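You operate a simulated robot arm through the tools that you are given. There is no shell and no other tool.

Carry out the task below with a simulated robot arm. There is one attempt and no reset: what you move stays moved.

TASK
Switch off, move the dryer's plug to the free socket beside it, switch that on and run the dryer briefly.
Fine: switch the dryer off after.

Only the result counts: the job must be done as asked and must still hold three seconds after the hand-in. Knocking over, shifting, dropping, spilling or breaking anything else fails it.

THE ROBOT
A 7-joint arm with a two-finger parallel gripper, fixed in place. Base frame: the origin is on the floor under the middle of its stand, x ahead of it, y to its left, z up; the work surface is at about z = 760. Units: mm, rad, N and s.
With the tool pointing down near the work surface it reaches from about 440 to 920 mm from the base axis. Its first joint turns from -2.496 to 2.496 rad. Payload 3 kg.
The tool frame sits at the grasp point between the pads (the TCP): z along the fingers, y along the line on which they close. The tips reach 30 mm beyond it. Largest opening 94 mm; finger width 28, thickness 10; the body of the gripper, 50 by 96 mm, starts 55 mm behind the TCP.
Orientation is that of the tool frame in the base frame, as a unit quaternion [x, y, z, w]. With the fingers straight down and closing along the base's y, the tool's x points along the base's -x, its y along +y and its z along -z.

THE INTERFACE
- The arm moves only by the tool apply_moves. Its argument "moves" is a list of rows, each an object (a shift or turn left out is 0, a gripper value left out holds the last) with "travel": the shift along the base's x, y, z in mm, a list of three; "delta_rot": the turn, a rotation vector about the base's x, y, z in rad, a list of three. In form: [{"travel": [dx, dy, dz], "delta_rot": [wx, wy, wz]}, ...]. A call has 1 to 20 rows; each row shifts and turns the commanded pose from where the row before left it. "jaw" is the opening in per cent of the stroke, from 0 (shut) to 100 (fully open), set as the call begins (left out, the last holds). A row lasts 0.2 s, in which the tool goes at most 50 mm and 0.15 rad; a call with a longer step from one row to the next is refused whole, and so is a gripper value outside its range. Where a pose cannot be reached the arm comes as near as it can. A force on the tool above 90 N (or 10 N above the force at the start of the call, whichever is more), or a blocked arm, ends the call early, and 0.2 s more pass. Each finger travels about 72 mm/s and halts on what it meets, pressing with about 41 N; the grip force reading is that of the motor and also rises with nothing between the fingers. The clock runs only during rows and for 0.2 s after the last one: add rows that do not move to give the fingers time. It gives the time, the measured TCP pose, the force on the tool (base axes), the opening and the grip force at its end, in the units of the frame above (readings bear some noise), with the torque about the TCP (base axes, N m) and any sound that the robot's microphone picked up, and new pictures: "views" is both (left out), scene, wrist or none.
- Cameras (640 x 400 px; columns grow to the right, rows downward): "scene" is fixed at [221.6, -499.5, 1517.4]; the picture's right is [0.75, -0.66, 0.00], its down [-0.41, -0.46, -0.79] and it looks along [0.52, 0.59, -0.61] (base axes); focal length 323 px, centre (320, 200). "wrist" rides on the gripper at [76, 14, -102] in the tool frame; the picture's right is [-0.18, 0.98, 0.00], its down [-0.75, -0.14, -0.64] and it looks along [-0.63, -0.12, 0.77] (tool axes); focal length 243 px, centre (320, 200). There is no depth. A picture from a camera that has moved, and an enlarged one, comes with that camera's place and axes in the base frame and with its lens.
- close_up(camera, box): a new picture of the part [left, top, right, bottom] of that camera's present view, enlarged. The clock stands still meanwhile.
- close_job(): hands the job in; it is judged then, once.

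Nothing tells you positions but the pictures and the camera data. Unless the task says otherwise, let go and move clear before handing in.

The tools are called after "Request:" as a command line: name --argument value ..., lists and objects as JSON in quotes. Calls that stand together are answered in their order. apply_moves: Moves the arm, as the interface text tells. Its arguments: {"type":"object","properties":{"moves":{"type":"array"},"jaw":{"type":"number"},"views":{"type":"string","enum":["both","scene","wrist","none"]}},"required":["moves"]} The other tools are called the same way: close_up (camera, box) takes an enlarged picture of a part of a camera's view; close_job () hands the job in.

At the start:

```text
t: 0.0
tcp_pos: [691.3, -118.4, 1093.5]
tool_rot: [0.0, 1.0, 0.0, 0.0]
ft_force: [-0.1, -0.5, 0.6]
torque: [0.0, -0.01, -0.02]
opening: 94.2
grasp_force: 0.0
```

scene: 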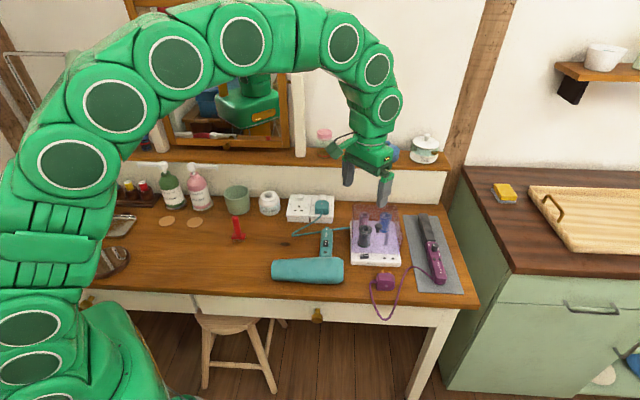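
wrist: 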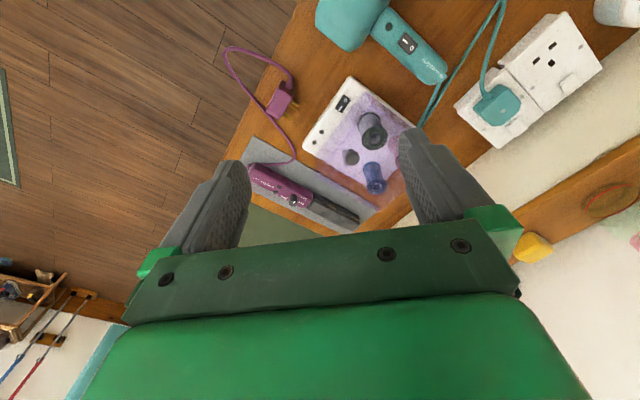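

I see a dressing table with a teal dryer, a double socket box with the dryer's teal plug in one side, a hot-roller box, and a purple curling iron. I'll take enlarged pictures to find the socket, switches and plug.

Request:
close_up --camera "scene" --box '[260, 180, 360, 240]'

Request:
close_up --camera "wrist" --box '[440, 0, 640, 160]'

Request:
close_up --camera "scene" --box '[250, 210, 450, 320]'

Request:
close_up --camera "wrist" --box '[300, 0, 480, 120]'

```text
6.40 times, centred on (310, 210) of scene
camera zoom: at [221.6, -499.5, 1517.4], right [0.75, -0.66, 0.0], down [-0.41, -0.46, -0.79], along [0.52, 0.59, -0.61], focal length 2070 px, centre (384, 136)
```

zoom: 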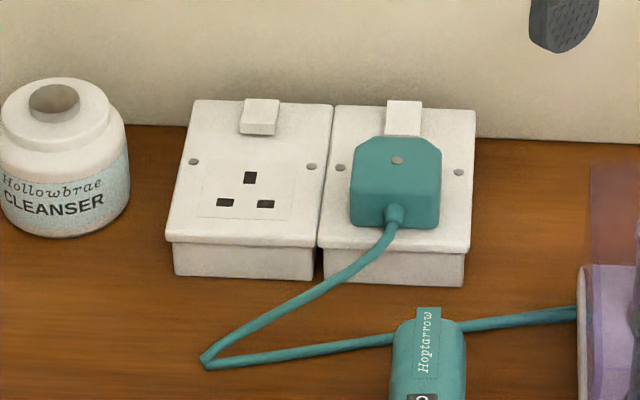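

```text
2.50 times, centred on (540, 80) of wrist
camera zoom: at [615.5, -105.0, 1196.7], right [0.18, 0.98, 0.0], down [0.75, -0.14, 0.64], along [0.63, -0.12, -0.77], focal length 606 px, centre (-230, 500)
```

zoom: 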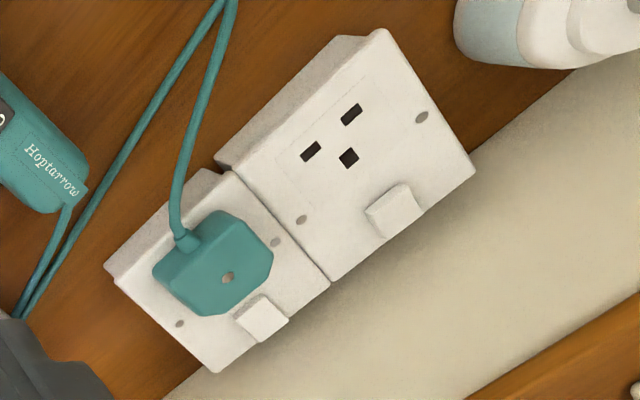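

```text
3.20 times, centred on (350, 265) of scene
camera zoom: at [221.6, -499.5, 1517.4], right [0.75, -0.66, 0.0], down [-0.41, -0.46, -0.79], along [0.52, 0.59, -0.61], focal length 1035 px, centre (224, -8)
```

zoom: 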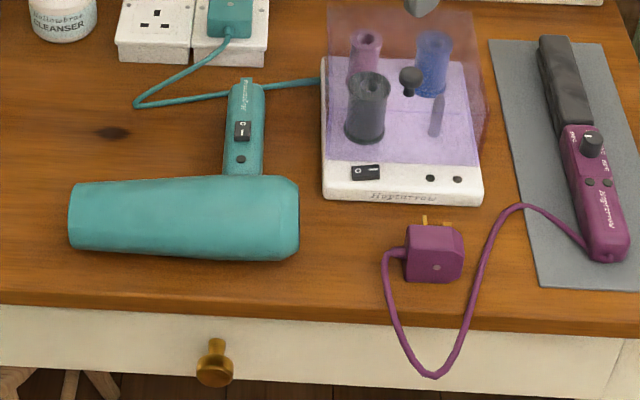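

```text
3.33 times, centred on (390, 60) of wrist
camera zoom: at [615.5, -105.0, 1196.7], right [0.18, 0.98, 0.0], down [0.75, -0.14, 0.64], along [0.63, -0.12, -0.77], focal length 809 px, centre (87, 667)
```

zoom: 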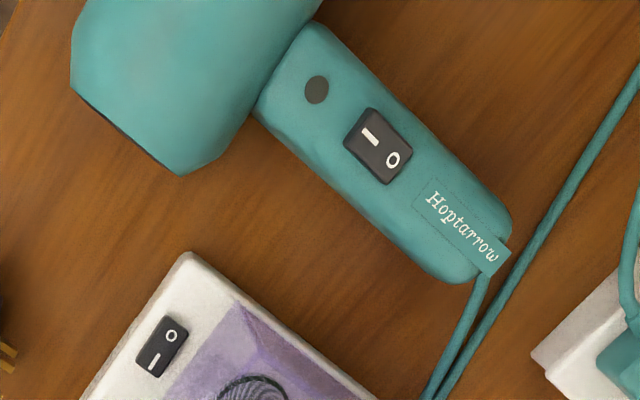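

The two sockets are face-up side by side against the wall, with the plug in the right one as the scene camera sees it. I'll look closer at the rocker switches to read their state before moving.

Request:
close_up --camera "scene" --box '[290, 190, 340, 220]'

Request:
close_up --camera "wrist" --box '[520, 50, 640, 140]'

Request:
close_up --camera "wrist" --box '[450, 70, 570, 160]'

Request:
close_up --camera "scene" --box '[305, 220, 355, 255]'

```text
12.80 times, centred on (315, 205) of scene
camera zoom: at [221.6, -499.5, 1517.4], right [0.75, -0.66, 0.0], down [-0.41, -0.46, -0.79], along [0.52, 0.59, -0.61], focal length 4139 px, centre (384, 136)
```

zoom: 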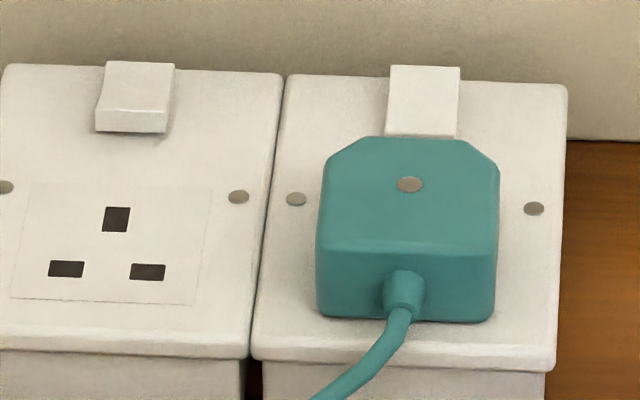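

```text
4.44 times, centred on (580, 95) of wrist
camera zoom: at [615.5, -105.0, 1196.7], right [0.18, 0.98, 0.0], down [0.75, -0.14, 0.64], along [0.63, -0.12, -0.77], focal length 1078 px, centre (-836, 667)
```

zoom: 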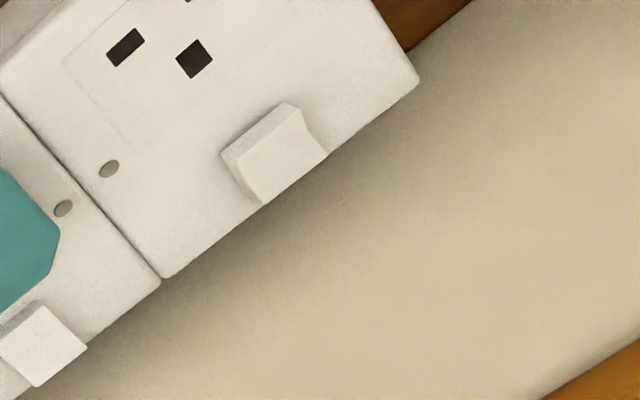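

```text
4.44 times, centred on (510, 115) of wrist
camera zoom: at [615.5, -105.0, 1196.7], right [0.18, 0.98, 0.0], down [0.75, -0.14, 0.64], along [0.63, -0.12, -0.77], focal length 1078 px, centre (-524, 578)
```

zoom: 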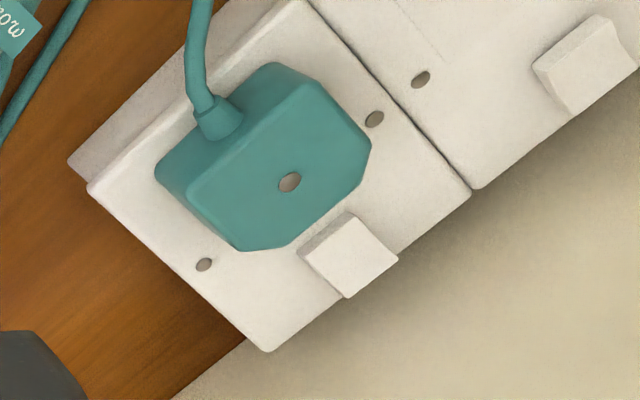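

```text
11.43 times, centred on (330, 238) of scene
camera zoom: at [221.6, -499.5, 1517.4], right [0.75, -0.66, 0.0], down [-0.41, -0.46, -0.79], along [0.52, 0.59, -0.61], focal length 3696 px, centre (206, -229)
```

zoom: 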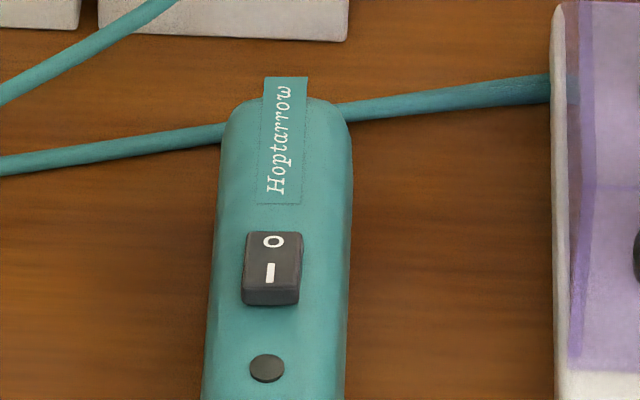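

The left rocker is raised at its front (off) and the right one is raised at its back (on). The dryer's own rocker is pressed on the O side (off). Next I'll look at the shelf above the sockets for clearance.

Request:
close_up --camera "scene" --box '[250, 120, 450, 245]'

Request:
close_up --camera "wrist" --box '[480, 120, 640, 260]'

```text
3.20 times, centred on (350, 182) of scene
camera zoom: at [221.6, -499.5, 1517.4], right [0.75, -0.66, 0.0], down [-0.41, -0.46, -0.79], along [0.52, 0.59, -0.61], focal length 1035 px, centre (224, 256)
```

zoom: 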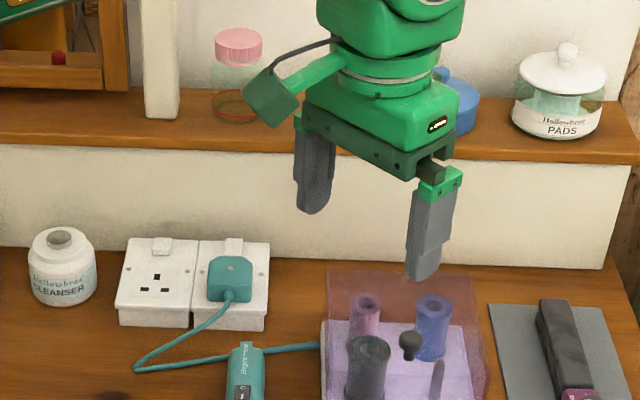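

```text
2.86 times, centred on (560, 190) of wrist
camera zoom: at [615.5, -105.0, 1196.7], right [0.18, 0.98, 0.0], down [0.75, -0.14, 0.64], along [0.63, -0.12, -0.77], focal length 693 px, centre (-366, 229)
```

zoom: 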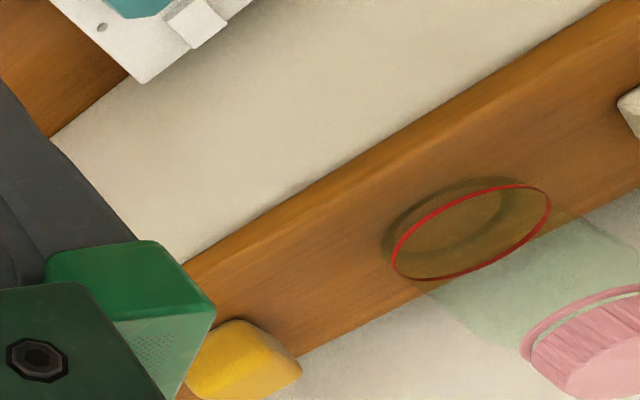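

The socket box spans roughly u=343–503 and v=620–739, measured along and perpendicular to the wall at 45° to the base axes, with plate height about z=808. I'll yaw the tool 45° to square up with it and close the fingers above the plugged socket for a better view.

Request:
apply_moves --moves '[{"travel": [11, 31, -8], "delta_rot": [0, 0, 0.0982]}, {"travel": [11, 31, -8], "delta_rot": [0, 0, 0.0982]}, {"travel": [11, 31, -8], "delta_rot": [0, 0, 0.0982]}, {"travel": [11, 31, -8], "delta_rot": [0, 0, 0.0982]}, {"travel": [11, 31, -8], "delta_rot": [0, 0, 0.0982]}, {"travel": [11, 31, -8], "delta_rot": [0, 0, 0.0982]}, {"travel": [11, 31, -8], "delta_rot": [0, 0, 0.0982]}, {"travel": [11, 31, -8], "delta_rot": [0, 0, 0.098]}, {"travel": [0, 0, 0]}]' --jaw 0 --views "both"

```text
t: 2.0
tcp_pos: [779.4, 128.7, 1028.9]
tool_rot: [-0.383, 0.924, 0.0, 0.0]
ft_force: [0.2, 0.2, -0.3]
torque: [0.03, -0.02, -0.02]
opening: 0.0
grasp_force: 33.0
camera wrist: at [715.3, 84.2, 1131.9], right [-0.57, 0.82, 0.0], down [0.63, 0.43, 0.64], along [0.53, 0.36, -0.77], focal length 243 px, centre (320, 200)
```

scene: 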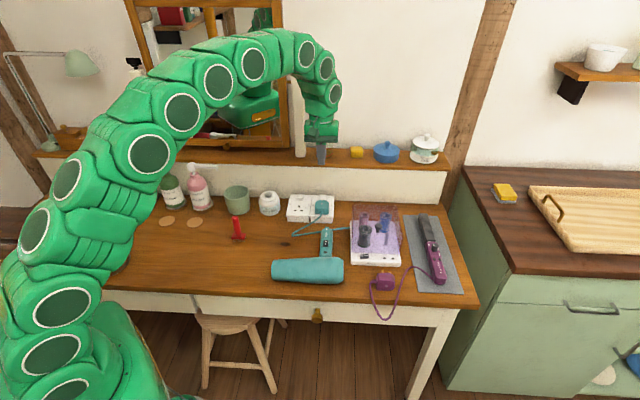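
wrist: 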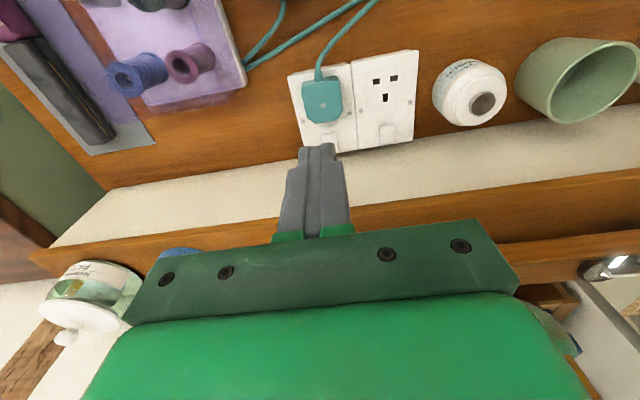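

The tool is now square to the sockets and above the plugged one. I'll enlarge the wrist view to locate the holes, plug and rockers more precisely.

Request:
close_up --camera "wrist" --box '[280, 40, 430, 160]'

Request:
close_up --camera "wrist" --box '[200, 0, 400, 130]'

Request:
close_up --camera "scene" --box '[280, 100, 400, 230]'

```text
3.33 times, centred on (355, 100) of wrist
camera zoom: at [715.3, 84.2, 1131.9], right [-0.57, 0.82, 0.0], down [0.63, 0.43, 0.64], along [0.53, 0.36, -0.77], focal length 809 px, centre (203, 533)
```

zoom: 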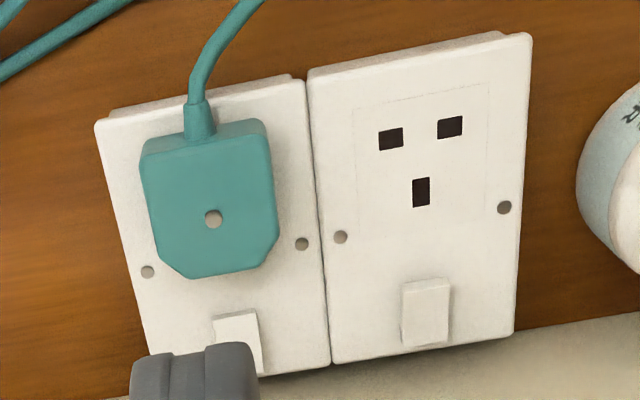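

```text
3.08 times, centred on (300, 65) of wrist
camera zoom: at [715.3, 84.2, 1131.9], right [-0.57, 0.82, 0.0], down [0.63, 0.43, 0.64], along [0.53, 0.36, -0.77], focal length 746 px, centre (382, 615)
```

zoom: 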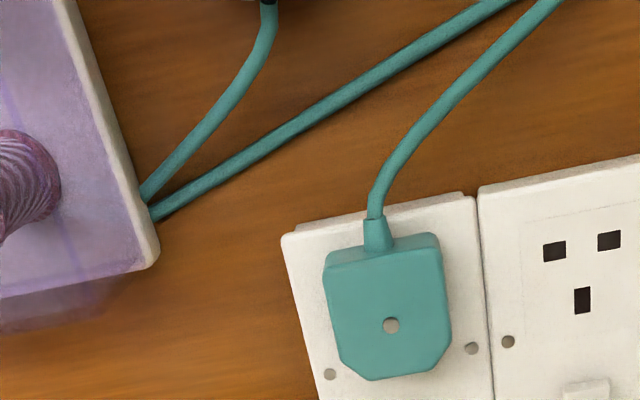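

```text
3.08 times, centred on (340, 165) of scene
camera zoom: at [221.6, -499.5, 1517.4], right [0.75, -0.66, 0.0], down [-0.41, -0.46, -0.79], along [0.52, 0.59, -0.61], focal length 995 px, centre (258, 308)
```

zoom: 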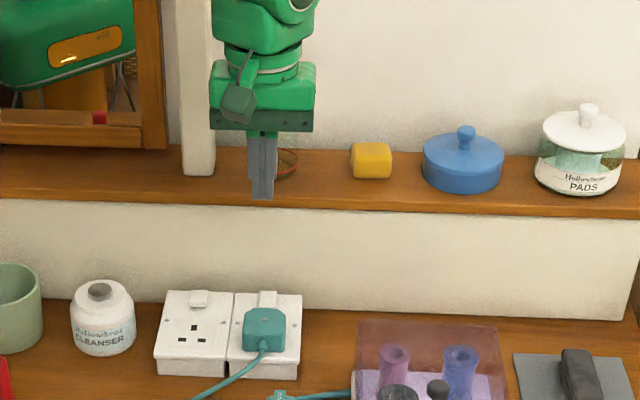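

I want to calibrate the cameras against the fingertip's known position, so I'll enlarge the fingertip in both views.

Request:
close_up --camera "scene" --box '[300, 130, 345, 170]'

Request:
close_up --camera "wrist" --box '[260, 130, 380, 250]'

```text
10.00 times, centred on (322, 150) of scene
camera zoom: at [221.6, -499.5, 1517.4], right [0.75, -0.66, 0.0], down [-0.41, -0.46, -0.79], along [0.52, 0.59, -0.61], focal length 3234 px, centre (295, 700)
```

zoom: 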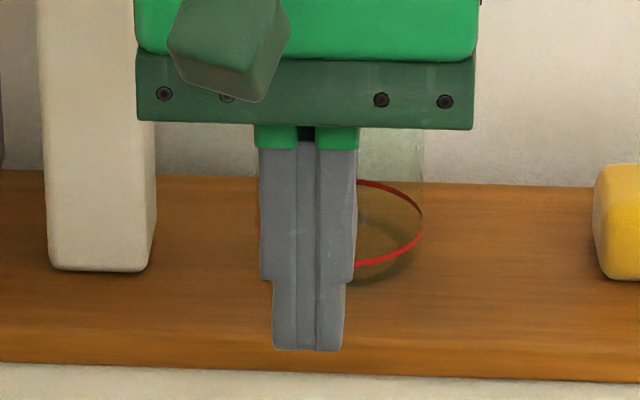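

```text
3.33 times, centred on (320, 190) of wrist
camera zoom: at [715.3, 84.2, 1131.9], right [-0.57, 0.82, 0.0], down [0.63, 0.43, 0.64], along [0.53, 0.36, -0.77], focal length 809 px, centre (320, 233)
```

zoom: 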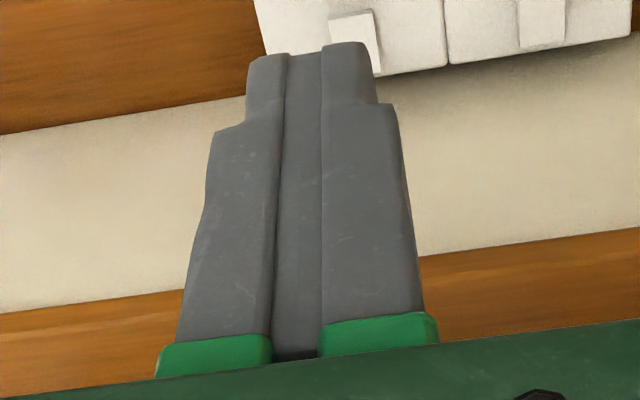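

The fingertips look slightly rounded, and the wrist geometry puts the plate nearer z≈797 with the rockers near v≈730. I'll move between the two sockets and lower for a sharper view of both rockers.

Request:
apply_moves --moves '[{"travel": [1.4, 15.5, -22]}, {"travel": [1.4, 15.5, -22]}, {"travel": [1.4, 15.5, -22]}, {"travel": [1.4, 15.5, -22]}, {"travel": [0, 0, 0]}]' --views "wrist"

Request:
close_up --camera "wrist" --box '[160, 0, 480, 200]'

Request:
close_up --camera "scene" --box '[280, 130, 350, 225]'

```text
t: 3.2
tcp_pos: [783.6, 191.7, 940.2]
tool_rot: [-0.383, 0.924, 0.0, -0.001]
ft_force: [-0.7, 1.0, 0.9]
torque: [0.01, 0.02, -0.01]
opening: 0.0
grasp_force: 33.3
camera wrist: at [720.7, 147.4, 1042.8], right [-0.56, 0.83, 0.0], down [0.63, 0.43, 0.64], along [0.53, 0.36, -0.77], focal length 243 px, centre (320, 200)
```

wrist: 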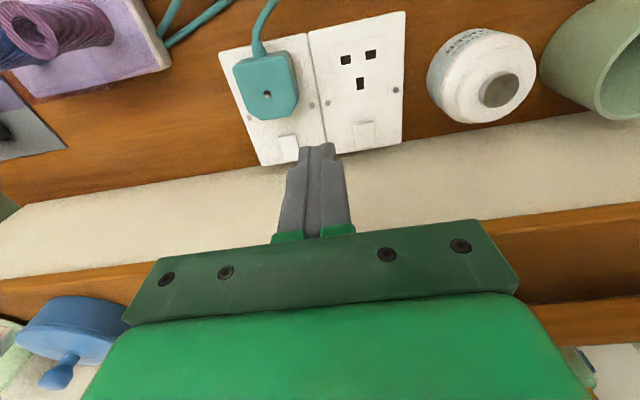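

```text
2.00 times, centred on (320, 100) of wrist
camera zoom: at [720.7, 147.4, 1042.8], right [-0.56, 0.83, 0.0], down [0.63, 0.43, 0.64], along [0.53, 0.36, -0.77], focal length 485 px, centre (320, 400)
```

zoom: 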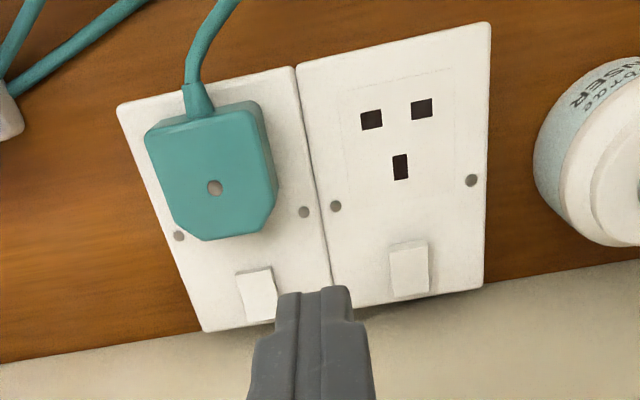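

```text
4.21 times, centred on (315, 178) of scene
camera zoom: at [221.6, -499.5, 1517.4], right [0.75, -0.66, 0.0], down [-0.41, -0.46, -0.79], along [0.52, 0.59, -0.61], focal length 1362 px, centre (341, 295)
```

zoom: 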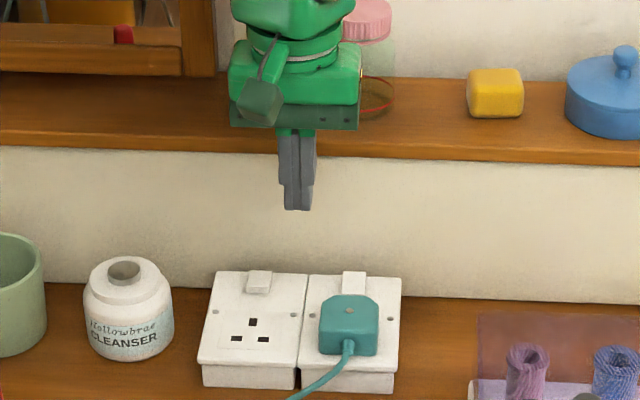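

Plate height comes out at z≈797 and plug top at z≈823, centred near u=461.5, v=668.6. I'll enlarge each rocker to get its exact extents.

Request:
close_up --camera "wrist" --box '[335, 100, 415, 160]'

Request:
close_up --camera "wrist" --box '[250, 110, 330, 170]'

Request:
close_up --camera "scene" --box '[295, 185, 350, 220]'

```text
6.67 times, centred on (375, 130) of wrist
camera zoom: at [720.7, 147.4, 1042.8], right [-0.56, 0.83, 0.0], down [0.63, 0.43, 0.64], along [0.53, 0.36, -0.77], focal length 1618 px, centre (-47, 667)
```

zoom: 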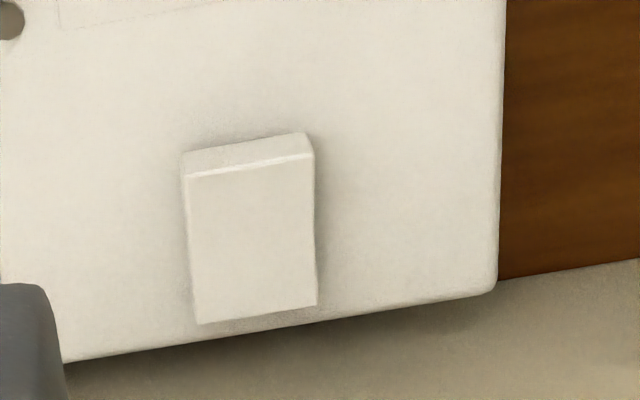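

```text
6.67 times, centred on (290, 140) of wrist
camera zoom: at [720.7, 147.4, 1042.8], right [-0.56, 0.83, 0.0], down [0.63, 0.43, 0.64], along [0.53, 0.36, -0.77], focal length 1618 px, centre (520, 600)
```

zoom: 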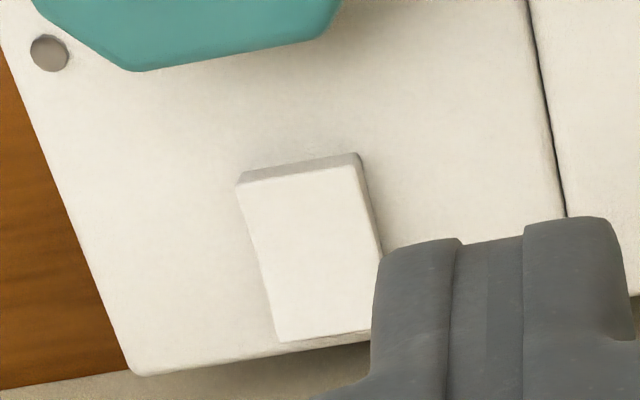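

```text
11.43 times, centred on (322, 202) of scene
camera zoom: at [221.6, -499.5, 1517.4], right [0.75, -0.66, 0.0], down [-0.41, -0.46, -0.79], along [0.52, 0.59, -0.61], focal length 3696 px, centre (291, 171)
```

zoom: 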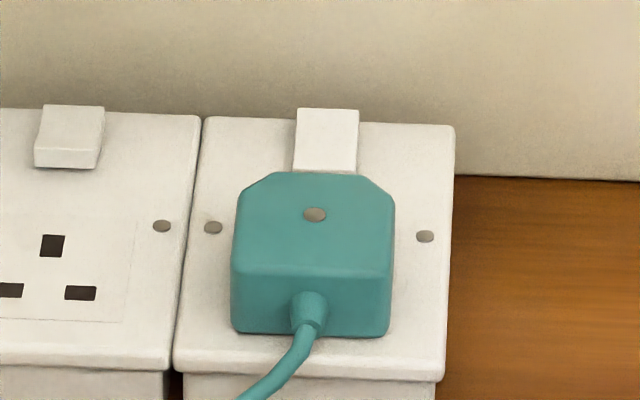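

Rockers measure about 20×28 mm at v=719–747; the right one is raised at the back to z≈807. I'll tilt the hand 20° away from the wall and bring the closed fingertips above the back half of the right rocker.

Request:
apply_moves --moves '[{"travel": [16.3, 1.1, -16], "delta_rot": [0.0617, -0.0617, 0]}, {"travel": [16.3, 1.1, -16], "delta_rot": [0.0617, -0.0617, 0]}, {"travel": [16.3, 1.1, -16], "delta_rot": [0.0617, -0.0617, 0]}, {"travel": [16.3, 1.1, -16], "delta_rot": [0.0617, -0.0617, 0]}, {"travel": [0, 0, 0]}]' --views "both"

Request:
close_up --camera "wrist" --box '[240, 90, 400, 200]'

Request:
close_up --camera "scene" --box '[285, 140, 365, 220]'

```text
t: 4.4
tcp_pos: [849.1, 197.6, 876.9]
tool_rot: [-0.377, 0.91, 0.067, 0.161]
ft_force: [-0.2, 0.0, -0.9]
torque: [-0.01, 0.0, 0.0]
opening: 0.0
grasp_force: 32.7
camera wrist: at [764.2, 131.1, 947.5], right [-0.57, 0.82, 0.06], down [0.44, 0.24, 0.86], along [0.69, 0.52, -0.5], focal length 243 px, centre (320, 200)
```

scene: 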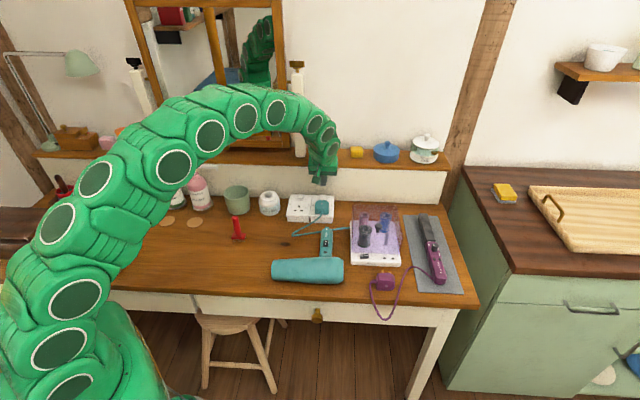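
wrist: 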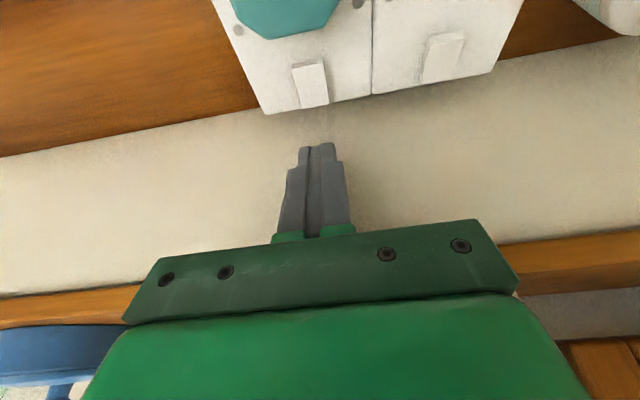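

```text
3.64 times, centred on (320, 145) of wrist
camera zoom: at [764.2, 131.1, 947.5], right [-0.57, 0.82, 0.06], down [0.44, 0.24, 0.86], along [0.69, 0.52, -0.5], focal length 882 px, centre (320, 400)
```

zoom: 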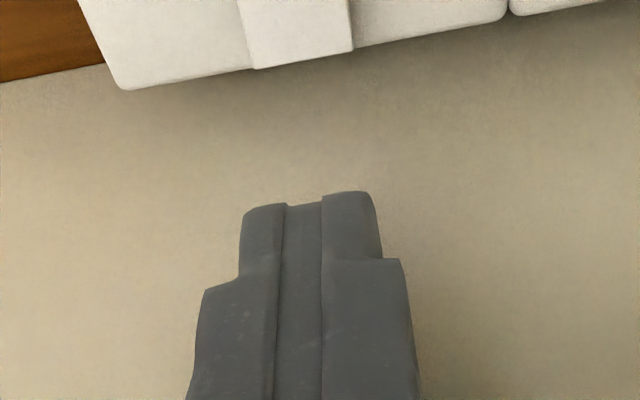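

```text
5.00 times, centred on (325, 180) of scene
camera zoom: at [221.6, -499.5, 1517.4], right [0.75, -0.66, 0.0], down [-0.41, -0.46, -0.79], along [0.52, 0.59, -0.61], focal length 1617 px, centre (295, 300)
```

zoom: 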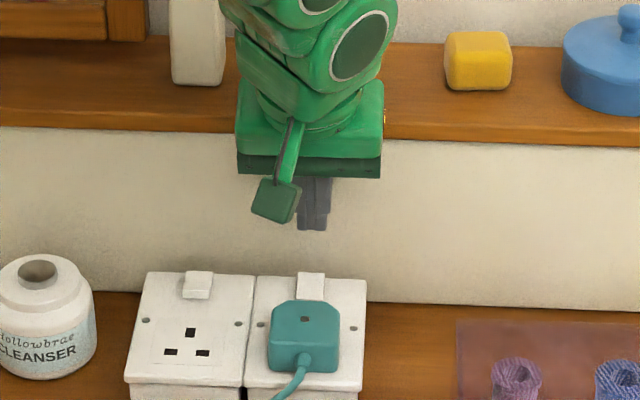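

The fingertips are above the back half of the right rocker (TCP u≈461, v≈740). I'll descend to just above it and check.

Request:
apply_moves --moves '[{"travel": [0.4, -0.4, -16]}, {"travel": [0, 0, -15]}, {"travel": [0, 0, 0]}]' --views "wrist"

Request:
close_up --camera "wrist" --box '[240, 60, 400, 170]'

Request:
close_up --camera "scene" --box '[285, 160, 365, 220]'

```text
t: 5.2
tcp_pos: [850.3, 196.4, 846.8]
tool_rot: [-0.376, 0.91, 0.066, 0.161]
ft_force: [0.1, 0.5, -0.7]
torque: [-0.02, 0.02, 0.03]
opening: 0.0
grasp_force: 33.3
camera wrist: at [764.6, 130.0, 917.0], right [-0.57, 0.82, 0.06], down [0.45, 0.25, 0.86], along [0.69, 0.52, -0.5], focal length 243 px, centre (320, 200)
```

wrist: 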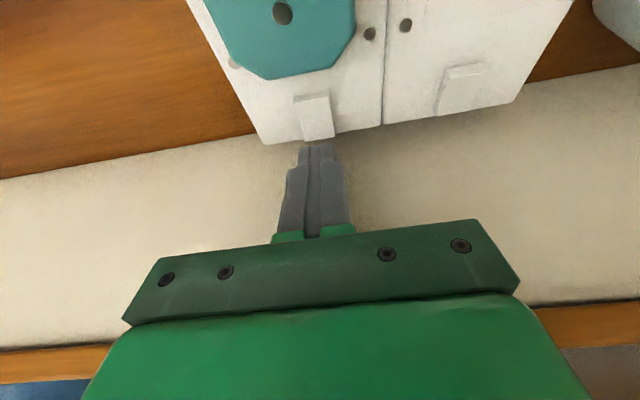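

```text
3.64 times, centred on (320, 115) of wrist
camera zoom: at [764.6, 130.0, 917.0], right [-0.57, 0.82, 0.06], down [0.45, 0.25, 0.86], along [0.69, 0.52, -0.5], focal length 882 px, centre (320, 509)
```

zoom: 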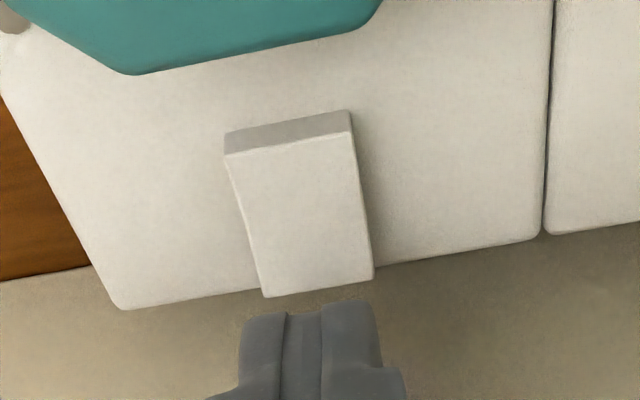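

```text
6.67 times, centred on (325, 190) of scene
camera zoom: at [221.6, -499.5, 1517.4], right [0.75, -0.66, 0.0], down [-0.41, -0.46, -0.79], along [0.52, 0.59, -0.61], focal length 2156 px, centre (287, 267)
```

zoom: 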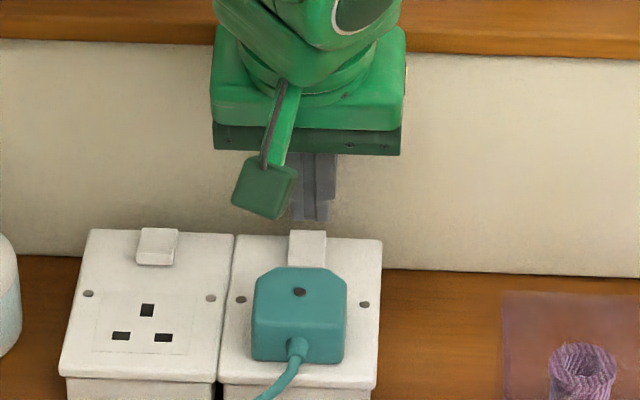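

The tip is about 10 mm above the rocker's raised back half, well aligned in u. I'll press down gradually while watching the force.

Request:
apply_moves --moves '[{"travel": [0, 0, -4]}, {"travel": [0, 0, -3]}, {"travel": [0, 0, -2]}, {"travel": [0, 0, 0]}]' --views "none"

Request:
close_up --camera "wrist" --box '[240, 70, 400, 180]'

```text
t: 6.2
tcp_pos: [851.2, 196.6, 837.3]
tool_rot: [-0.377, 0.91, 0.067, 0.161]
ft_force: [2.4, 1.2, 4.9]
torque: [0.01, -0.03, 0.07]
opening: 0.1
grasp_force: 33.0
```

```text
3.64 times, centred on (320, 125) of wrist
camera zoom: at [765.8, 129.8, 908.1], right [-0.57, 0.82, 0.06], down [0.44, 0.25, 0.86], along [0.69, 0.52, -0.5], focal length 882 px, centre (320, 473)
```

zoom: 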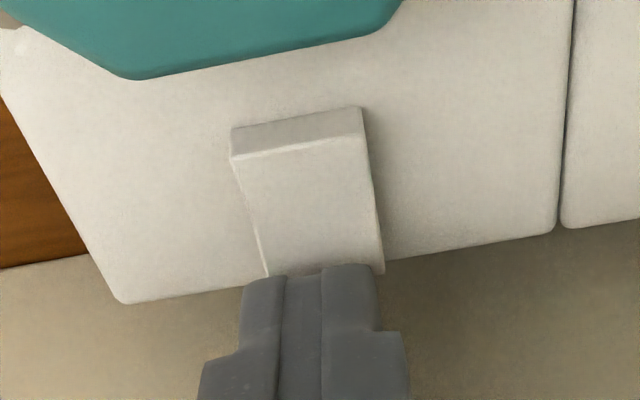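

Contact was made at about z=837 with 5 N. I'll continue pressing a few millimetres more.

Request:
apply_moves --moves '[{"travel": [0, 0, -2]}, {"travel": [0, 0, -2]}, {"travel": [0, 0, -1]}, {"travel": [0, 0, 0]}]' --views "none"

Request:
close_up --camera "wrist" --box '[240, 70, 400, 180]'

```text
t: 7.2
tcp_pos: [852.1, 196.0, 836.6]
tool_rot: [-0.377, 0.909, 0.066, 0.164]
ft_force: [-15.7, -2.8, 69.2]
torque: [-0.15, 0.68, 0.46]
opening: 0.0
grasp_force: 33.5
```

```text
3.64 times, centred on (320, 125) of wrist
camera zoom: at [766.0, 129.9, 906.6], right [-0.57, 0.82, 0.06], down [0.44, 0.24, 0.86], along [0.69, 0.52, -0.5], focal length 882 px, centre (320, 473)
```

zoom: 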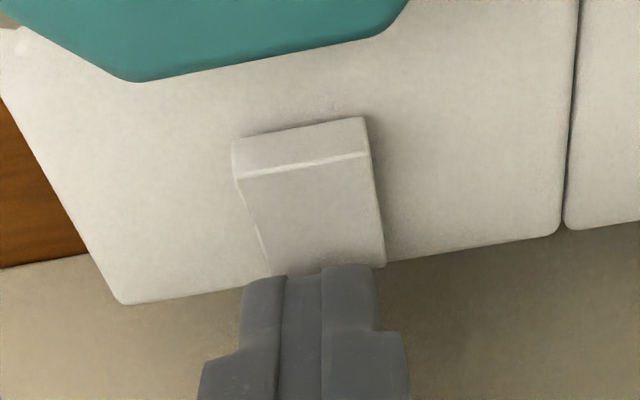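

The right rocker has flipped: its front is now raised, so that socket is off. I'll back away upward, straighten the tool and centre it above the plug.

Request:
apply_moves --moves '[{"travel": [0, 0, 15]}, {"travel": [0, 0, 25]}, {"travel": [-13.1, -12.6, 15], "delta_rot": [-0.0617, 0.0617, 0]}, {"travel": [-13.1, -12.6, 15], "delta_rot": [-0.0617, 0.0617, 0]}, {"travel": [-13.1, -12.6, 10], "delta_rot": [-0.0617, 0.0617, 0]}, {"travel": [-13.2, -12.5, 7.5], "delta_rot": [-0.0617, 0.0617, 0]}, {"travel": [0, 0, 0]}]' --views "wrist"

Request:
close_up --camera "wrist" --box '[220, 60, 420, 200]'

Request:
close_up --camera "scene" --box '[280, 160, 370, 230]'

```text
t: 8.8
tcp_pos: [798.2, 145.1, 918.3]
tool_rot: [-0.382, 0.924, -0.001, 0.0]
ft_force: [0.1, -0.1, 0.8]
torque: [-0.01, 0.03, 0.02]
opening: 0.0
grasp_force: 33.5
camera wrist: at [734.1, 101.6, 1022.2], right [-0.56, 0.83, 0.0], down [0.63, 0.43, 0.64], along [0.53, 0.36, -0.77], focal length 243 px, centre (320, 200)
```

wrist: 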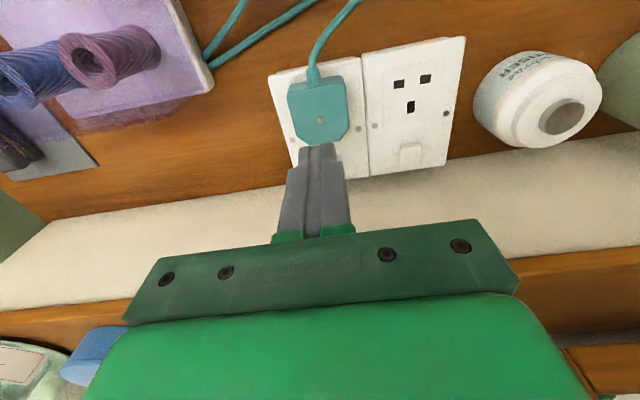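

```text
2.86 times, centred on (320, 130) of wrist
camera zoom: at [734.1, 101.6, 1022.2], right [-0.56, 0.83, 0.0], down [0.63, 0.43, 0.64], along [0.53, 0.36, -0.77], focal length 693 px, centre (320, 400)
```

zoom: 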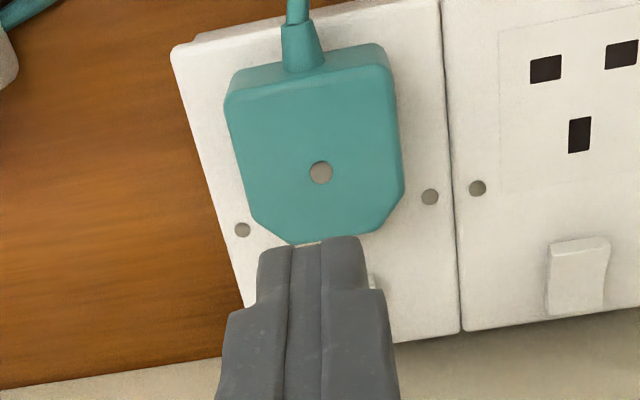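

```text
5.71 times, centred on (325, 195) of scene
camera zoom: at [221.6, -499.5, 1517.4], right [0.75, -0.66, 0.0], down [-0.41, -0.46, -0.79], along [0.52, 0.59, -0.61], focal length 1848 px, centre (291, 229)
```

zoom: 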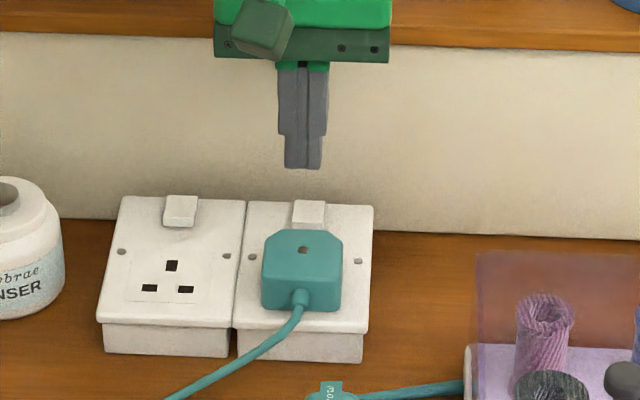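

The tool is centred over the plug. To measure the exact socket-to-socket spacing I'll shift 82 mm along the box and compare plate screw positions in the same crop.

Request:
apply_moves --moves '[{"travel": [-29, 29, 0]}, {"travel": [-29, 29, 0]}, {"travel": [0, 0, 0]}, {"travel": [0, 0, 0]}]' --views "none"

Request:
close_up --camera "wrist" --box '[220, 60, 420, 200]'

```text
t: 9.8
tcp_pos: [743.8, 203.8, 919.6]
tool_rot: [-0.383, 0.924, 0.0, 0.001]
ft_force: [-0.8, -0.4, 0.2]
torque: [0.01, 0.01, 0.02]
opening: 0.0
grasp_force: 32.7
```

```text
2.86 times, centred on (320, 130) of wrist
camera zoom: at [679.6, 157.9, 1022.3], right [-0.57, 0.82, 0.0], down [0.63, 0.43, 0.64], along [0.53, 0.36, -0.77], focal length 693 px, centre (320, 400)
```

zoom: 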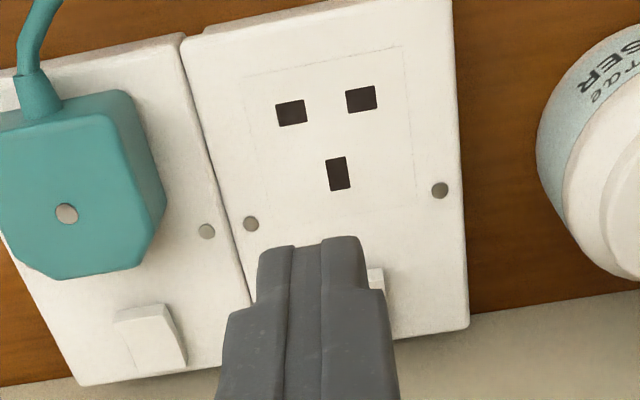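

The plate screws land a few pixels off, and the pose reading looks slightly off the commanded one. I'll take another still reading to judge noise before relying on this spacing.

Request:
apply_moves --moves '[{"travel": [0, 0, 0]}]' --views "none"

Request:
close_up --camera "wrist" --box '[220, 60, 420, 200]'

```text
t: 10.2
tcp_pos: [743.4, 202.4, 918.0]
tool_rot: [-0.382, 0.924, 0.0, 0.001]
ft_force: [0.0, 0.3, 0.4]
torque: [0.0, 0.03, -0.03]
opening: 0.2
grasp_force: 32.9
```

```text
2.86 times, centred on (320, 130) of wrist
camera zoom: at [679.7, 157.8, 1022.4], right [-0.57, 0.82, 0.0], down [0.63, 0.43, 0.64], along [0.53, 0.36, -0.77], focal length 693 px, centre (320, 400)
```

zoom: 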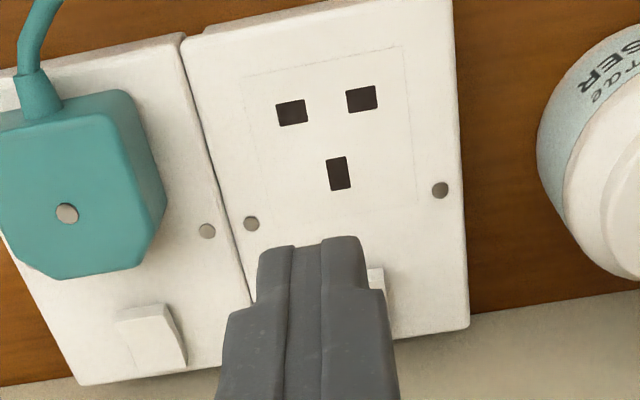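

Camera-pose readings are steady and show the arm settles a few millimetres off command at times, so I'll servo on those; the socket pitch is about 81.7 mm. I'll go back over the plug, open the jaw and look.

Request:
apply_moves --moves '[{"travel": [29, -29, -10]}, {"travel": [29, -29, -15]}, {"travel": [0, 0, -15]}, {"travel": [0, 0, 0]}, {"travel": [0, 0, 0]}]' --jaw 80 --views "both"

Request:
close_up --camera "wrist" --box '[220, 60, 420, 200]'

Request:
close_up --camera "scene" --box '[280, 160, 370, 230]'

```text
t: 11.4
tcp_pos: [799.9, 143.5, 881.0]
tool_rot: [-0.383, 0.924, 0.001, 0.001]
ft_force: [0.1, -0.2, 0.0]
torque: [-0.03, 0.0, -0.03]
opening: 75.3
grasp_force: 0.0
camera wrist: at [736.0, 99.1, 984.0], right [-0.57, 0.82, 0.0], down [0.63, 0.43, 0.64], along [0.53, 0.36, -0.77], focal length 243 px, centre (320, 200)
```

scene: 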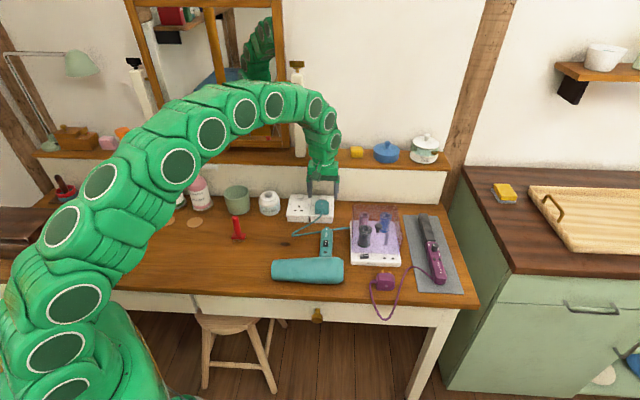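
wrist: 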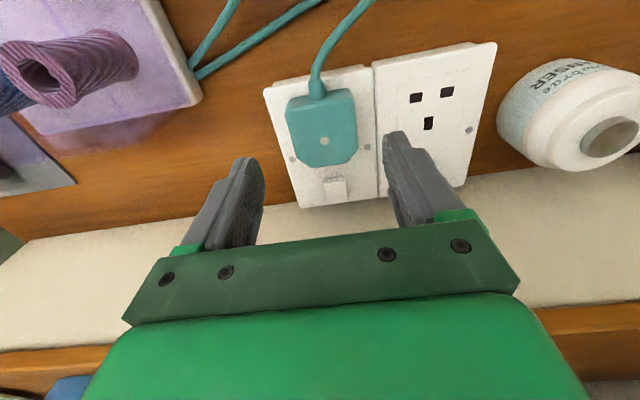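

```text
2.86 times, centred on (320, 130) of wrist
camera zoom: at [736.0, 99.1, 984.0], right [-0.57, 0.82, 0.0], down [0.63, 0.43, 0.64], along [0.53, 0.36, -0.77], focal length 693 px, centre (320, 400)
```

zoom: 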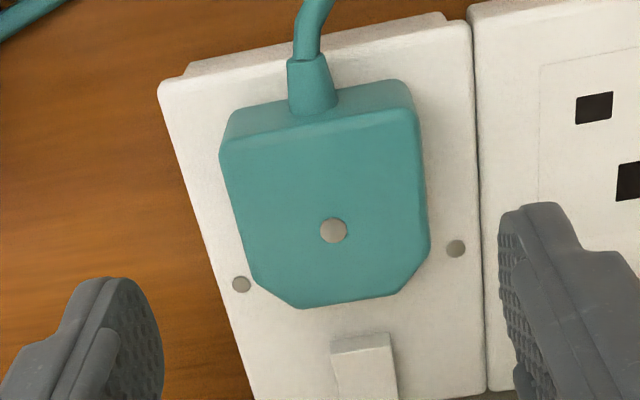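

```text
5.71 times, centred on (325, 195) of scene
camera zoom: at [221.6, -499.5, 1517.4], right [0.75, -0.66, 0.0], down [-0.41, -0.46, -0.79], along [0.52, 0.59, -0.61], focal length 1848 px, centre (291, 229)
```

zoom: 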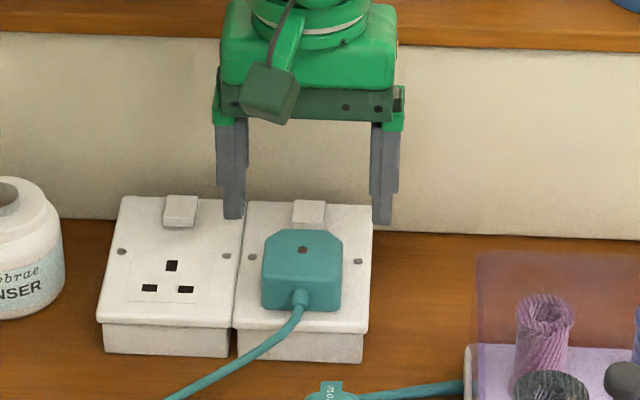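

The plug sits nicely between the open fingers, though the tool is about 3 mm off-centre. I'll correct that and descend partway.

Request:
apply_moves --moves '[{"travel": [-1.4, 2.8, -10]}, {"travel": [0, 0, -15]}, {"travel": [0, 0, -7]}, {"travel": [0, 0, 0]}]' --views "wrist"

Request:
close_up --camera "scene" --box '[280, 160, 370, 230]'

```text
t: 12.4
tcp_pos: [798.7, 147.5, 849.2]
tool_rot: [-0.383, 0.924, -0.001, 0.0]
ft_force: [-0.2, -0.5, 0.3]
torque: [-0.01, 0.0, 0.03]
opening: 75.6
grasp_force: 0.0
camera wrist: at [733.3, 103.7, 952.4], right [-0.57, 0.82, 0.0], down [0.63, 0.43, 0.64], along [0.53, 0.36, -0.77], focal length 243 px, centre (320, 200)
```

wrist: 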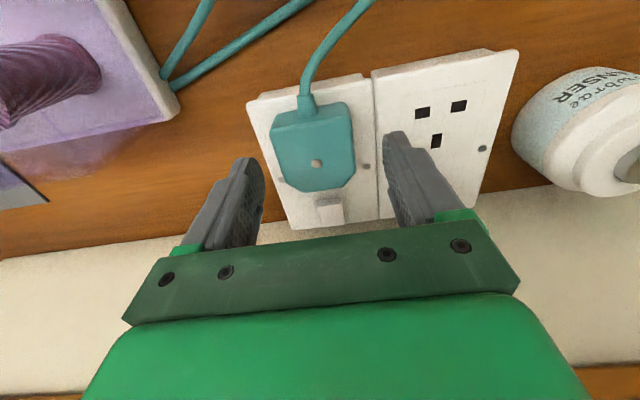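

```text
5.71 times, centred on (325, 195) of scene
camera zoom: at [221.6, -499.5, 1517.4], right [0.75, -0.66, 0.0], down [-0.41, -0.46, -0.79], along [0.52, 0.59, -0.61], focal length 1848 px, centre (291, 229)
```

zoom: 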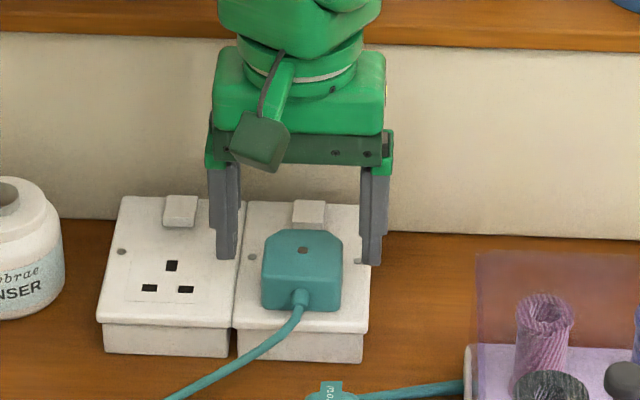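

Well placed around the plug, about 2 mm off in u. I'll centre and lower the tips to just above the plate.

Request:
apply_moves --moves '[{"travel": [1.4, -1.4, -8]}, {"travel": [0, 0, -7]}, {"travel": [0, 0, -3]}, {"travel": [0, 0, 0]}]' --views "wrist"

Request:
close_up --camera "wrist" --box '[220, 60, 420, 200]'

Request:
close_up --camera "scene" --box '[285, 175, 355, 225]'

```text
t: 13.4
tcp_pos: [797.6, 145.7, 830.4]
tool_rot: [-0.383, 0.924, 0.0, 0.0]
ft_force: [-0.2, -0.1, 0.7]
torque: [-0.03, 0.03, 0.0]
opening: 75.0
grasp_force: 0.1
camera wrist: at [734.7, 102.1, 933.8], right [-0.57, 0.82, 0.0], down [0.63, 0.43, 0.64], along [0.53, 0.36, -0.77], focal length 243 px, centre (320, 200)
```

wrist: 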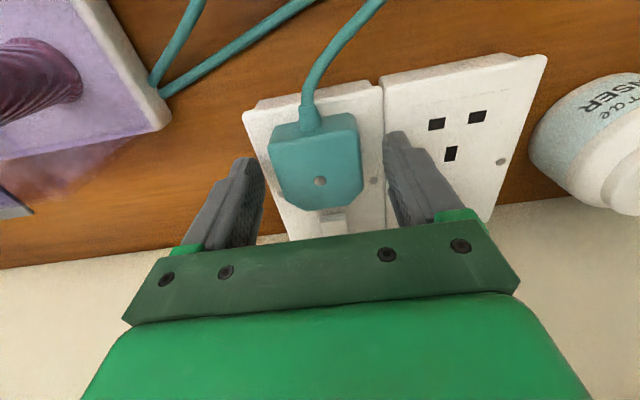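

```text
2.86 times, centred on (320, 130) of wrist
camera zoom: at [734.7, 102.1, 933.8], right [-0.57, 0.82, 0.0], down [0.63, 0.43, 0.64], along [0.53, 0.36, -0.77], focal length 693 px, centre (320, 400)
```

zoom: 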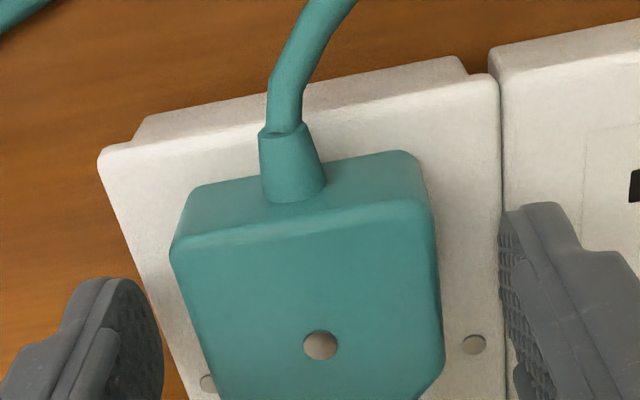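

```text
8.00 times, centred on (320, 200) of scene
camera zoom: at [221.6, -499.5, 1517.4], right [0.75, -0.66, 0.0], down [-0.41, -0.46, -0.79], along [0.52, 0.59, -0.61], focal length 2587 px, centre (320, 200)
```

zoom: 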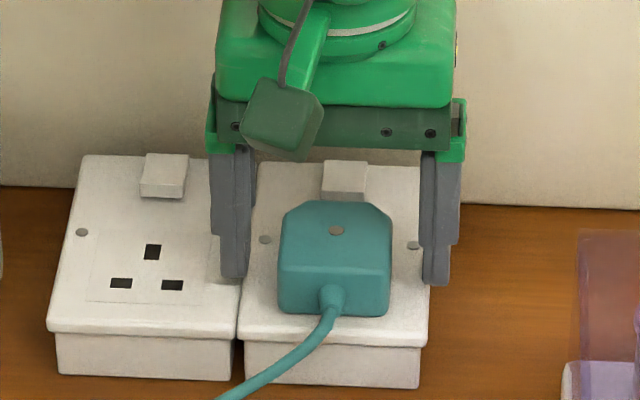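

Centred over the plug (u=461.3, v=667.7) with tips just above the plate. Closing the grip now.

Request:
apply_moves --moves '[{"travel": [0, 0, 0]}, {"travel": [0, 0, 0]}, {"travel": [0, 0, 0]}, {"travel": [0, 0, 0]}]' --jaw 0 --views "wrist"

Request:
close_up --camera "wrist" --box '[220, 60, 420, 200]'

Request:
close_up --camera "scene" --box '[285, 175, 355, 225]'

```text
t: 14.4
tcp_pos: [797.9, 146.3, 829.3]
tool_rot: [-0.383, 0.924, 0.0, -0.001]
ft_force: [1.6, 0.4, 0.5]
torque: [-0.03, -0.03, -0.01]
opening: 46.9
grasp_force: 40.9
camera wrist: at [734.6, 102.1, 933.7], right [-0.57, 0.82, 0.0], down [0.63, 0.43, 0.64], along [0.53, 0.36, -0.77], focal length 243 px, centre (320, 200)
```

wrist: 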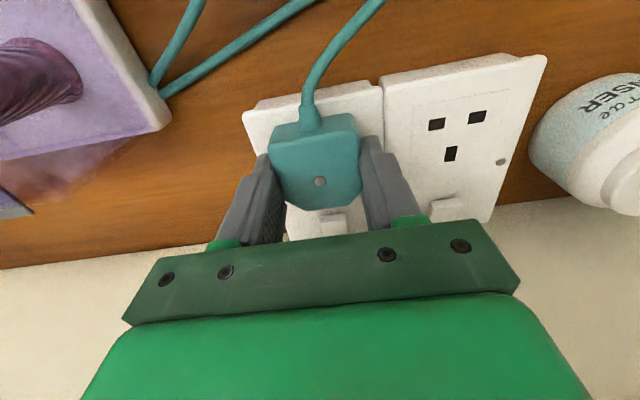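

```text
2.86 times, centred on (320, 130) of wrist
camera zoom: at [734.6, 102.1, 933.7], right [-0.57, 0.82, 0.0], down [0.63, 0.43, 0.64], along [0.53, 0.36, -0.77], focal length 693 px, centre (320, 400)
```

zoom: 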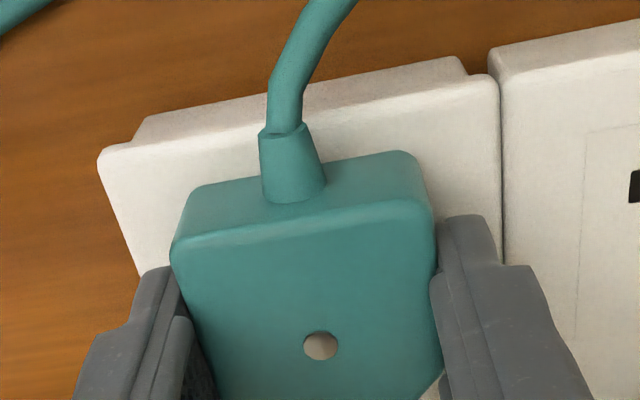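

```text
8.00 times, centred on (320, 200) of scene
camera zoom: at [221.6, -499.5, 1517.4], right [0.75, -0.66, 0.0], down [-0.41, -0.46, -0.79], along [0.52, 0.59, -0.61], focal length 2587 px, centre (320, 200)
```

zoom: 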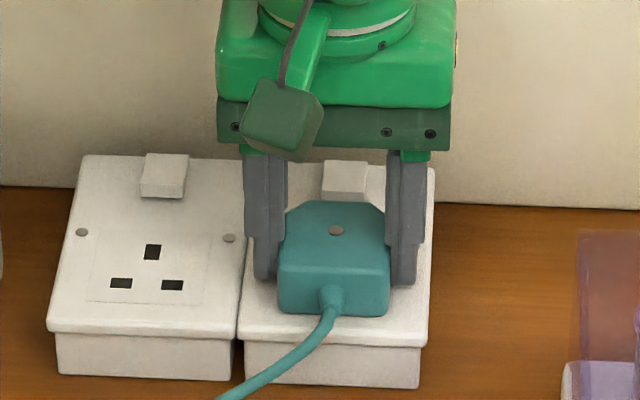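

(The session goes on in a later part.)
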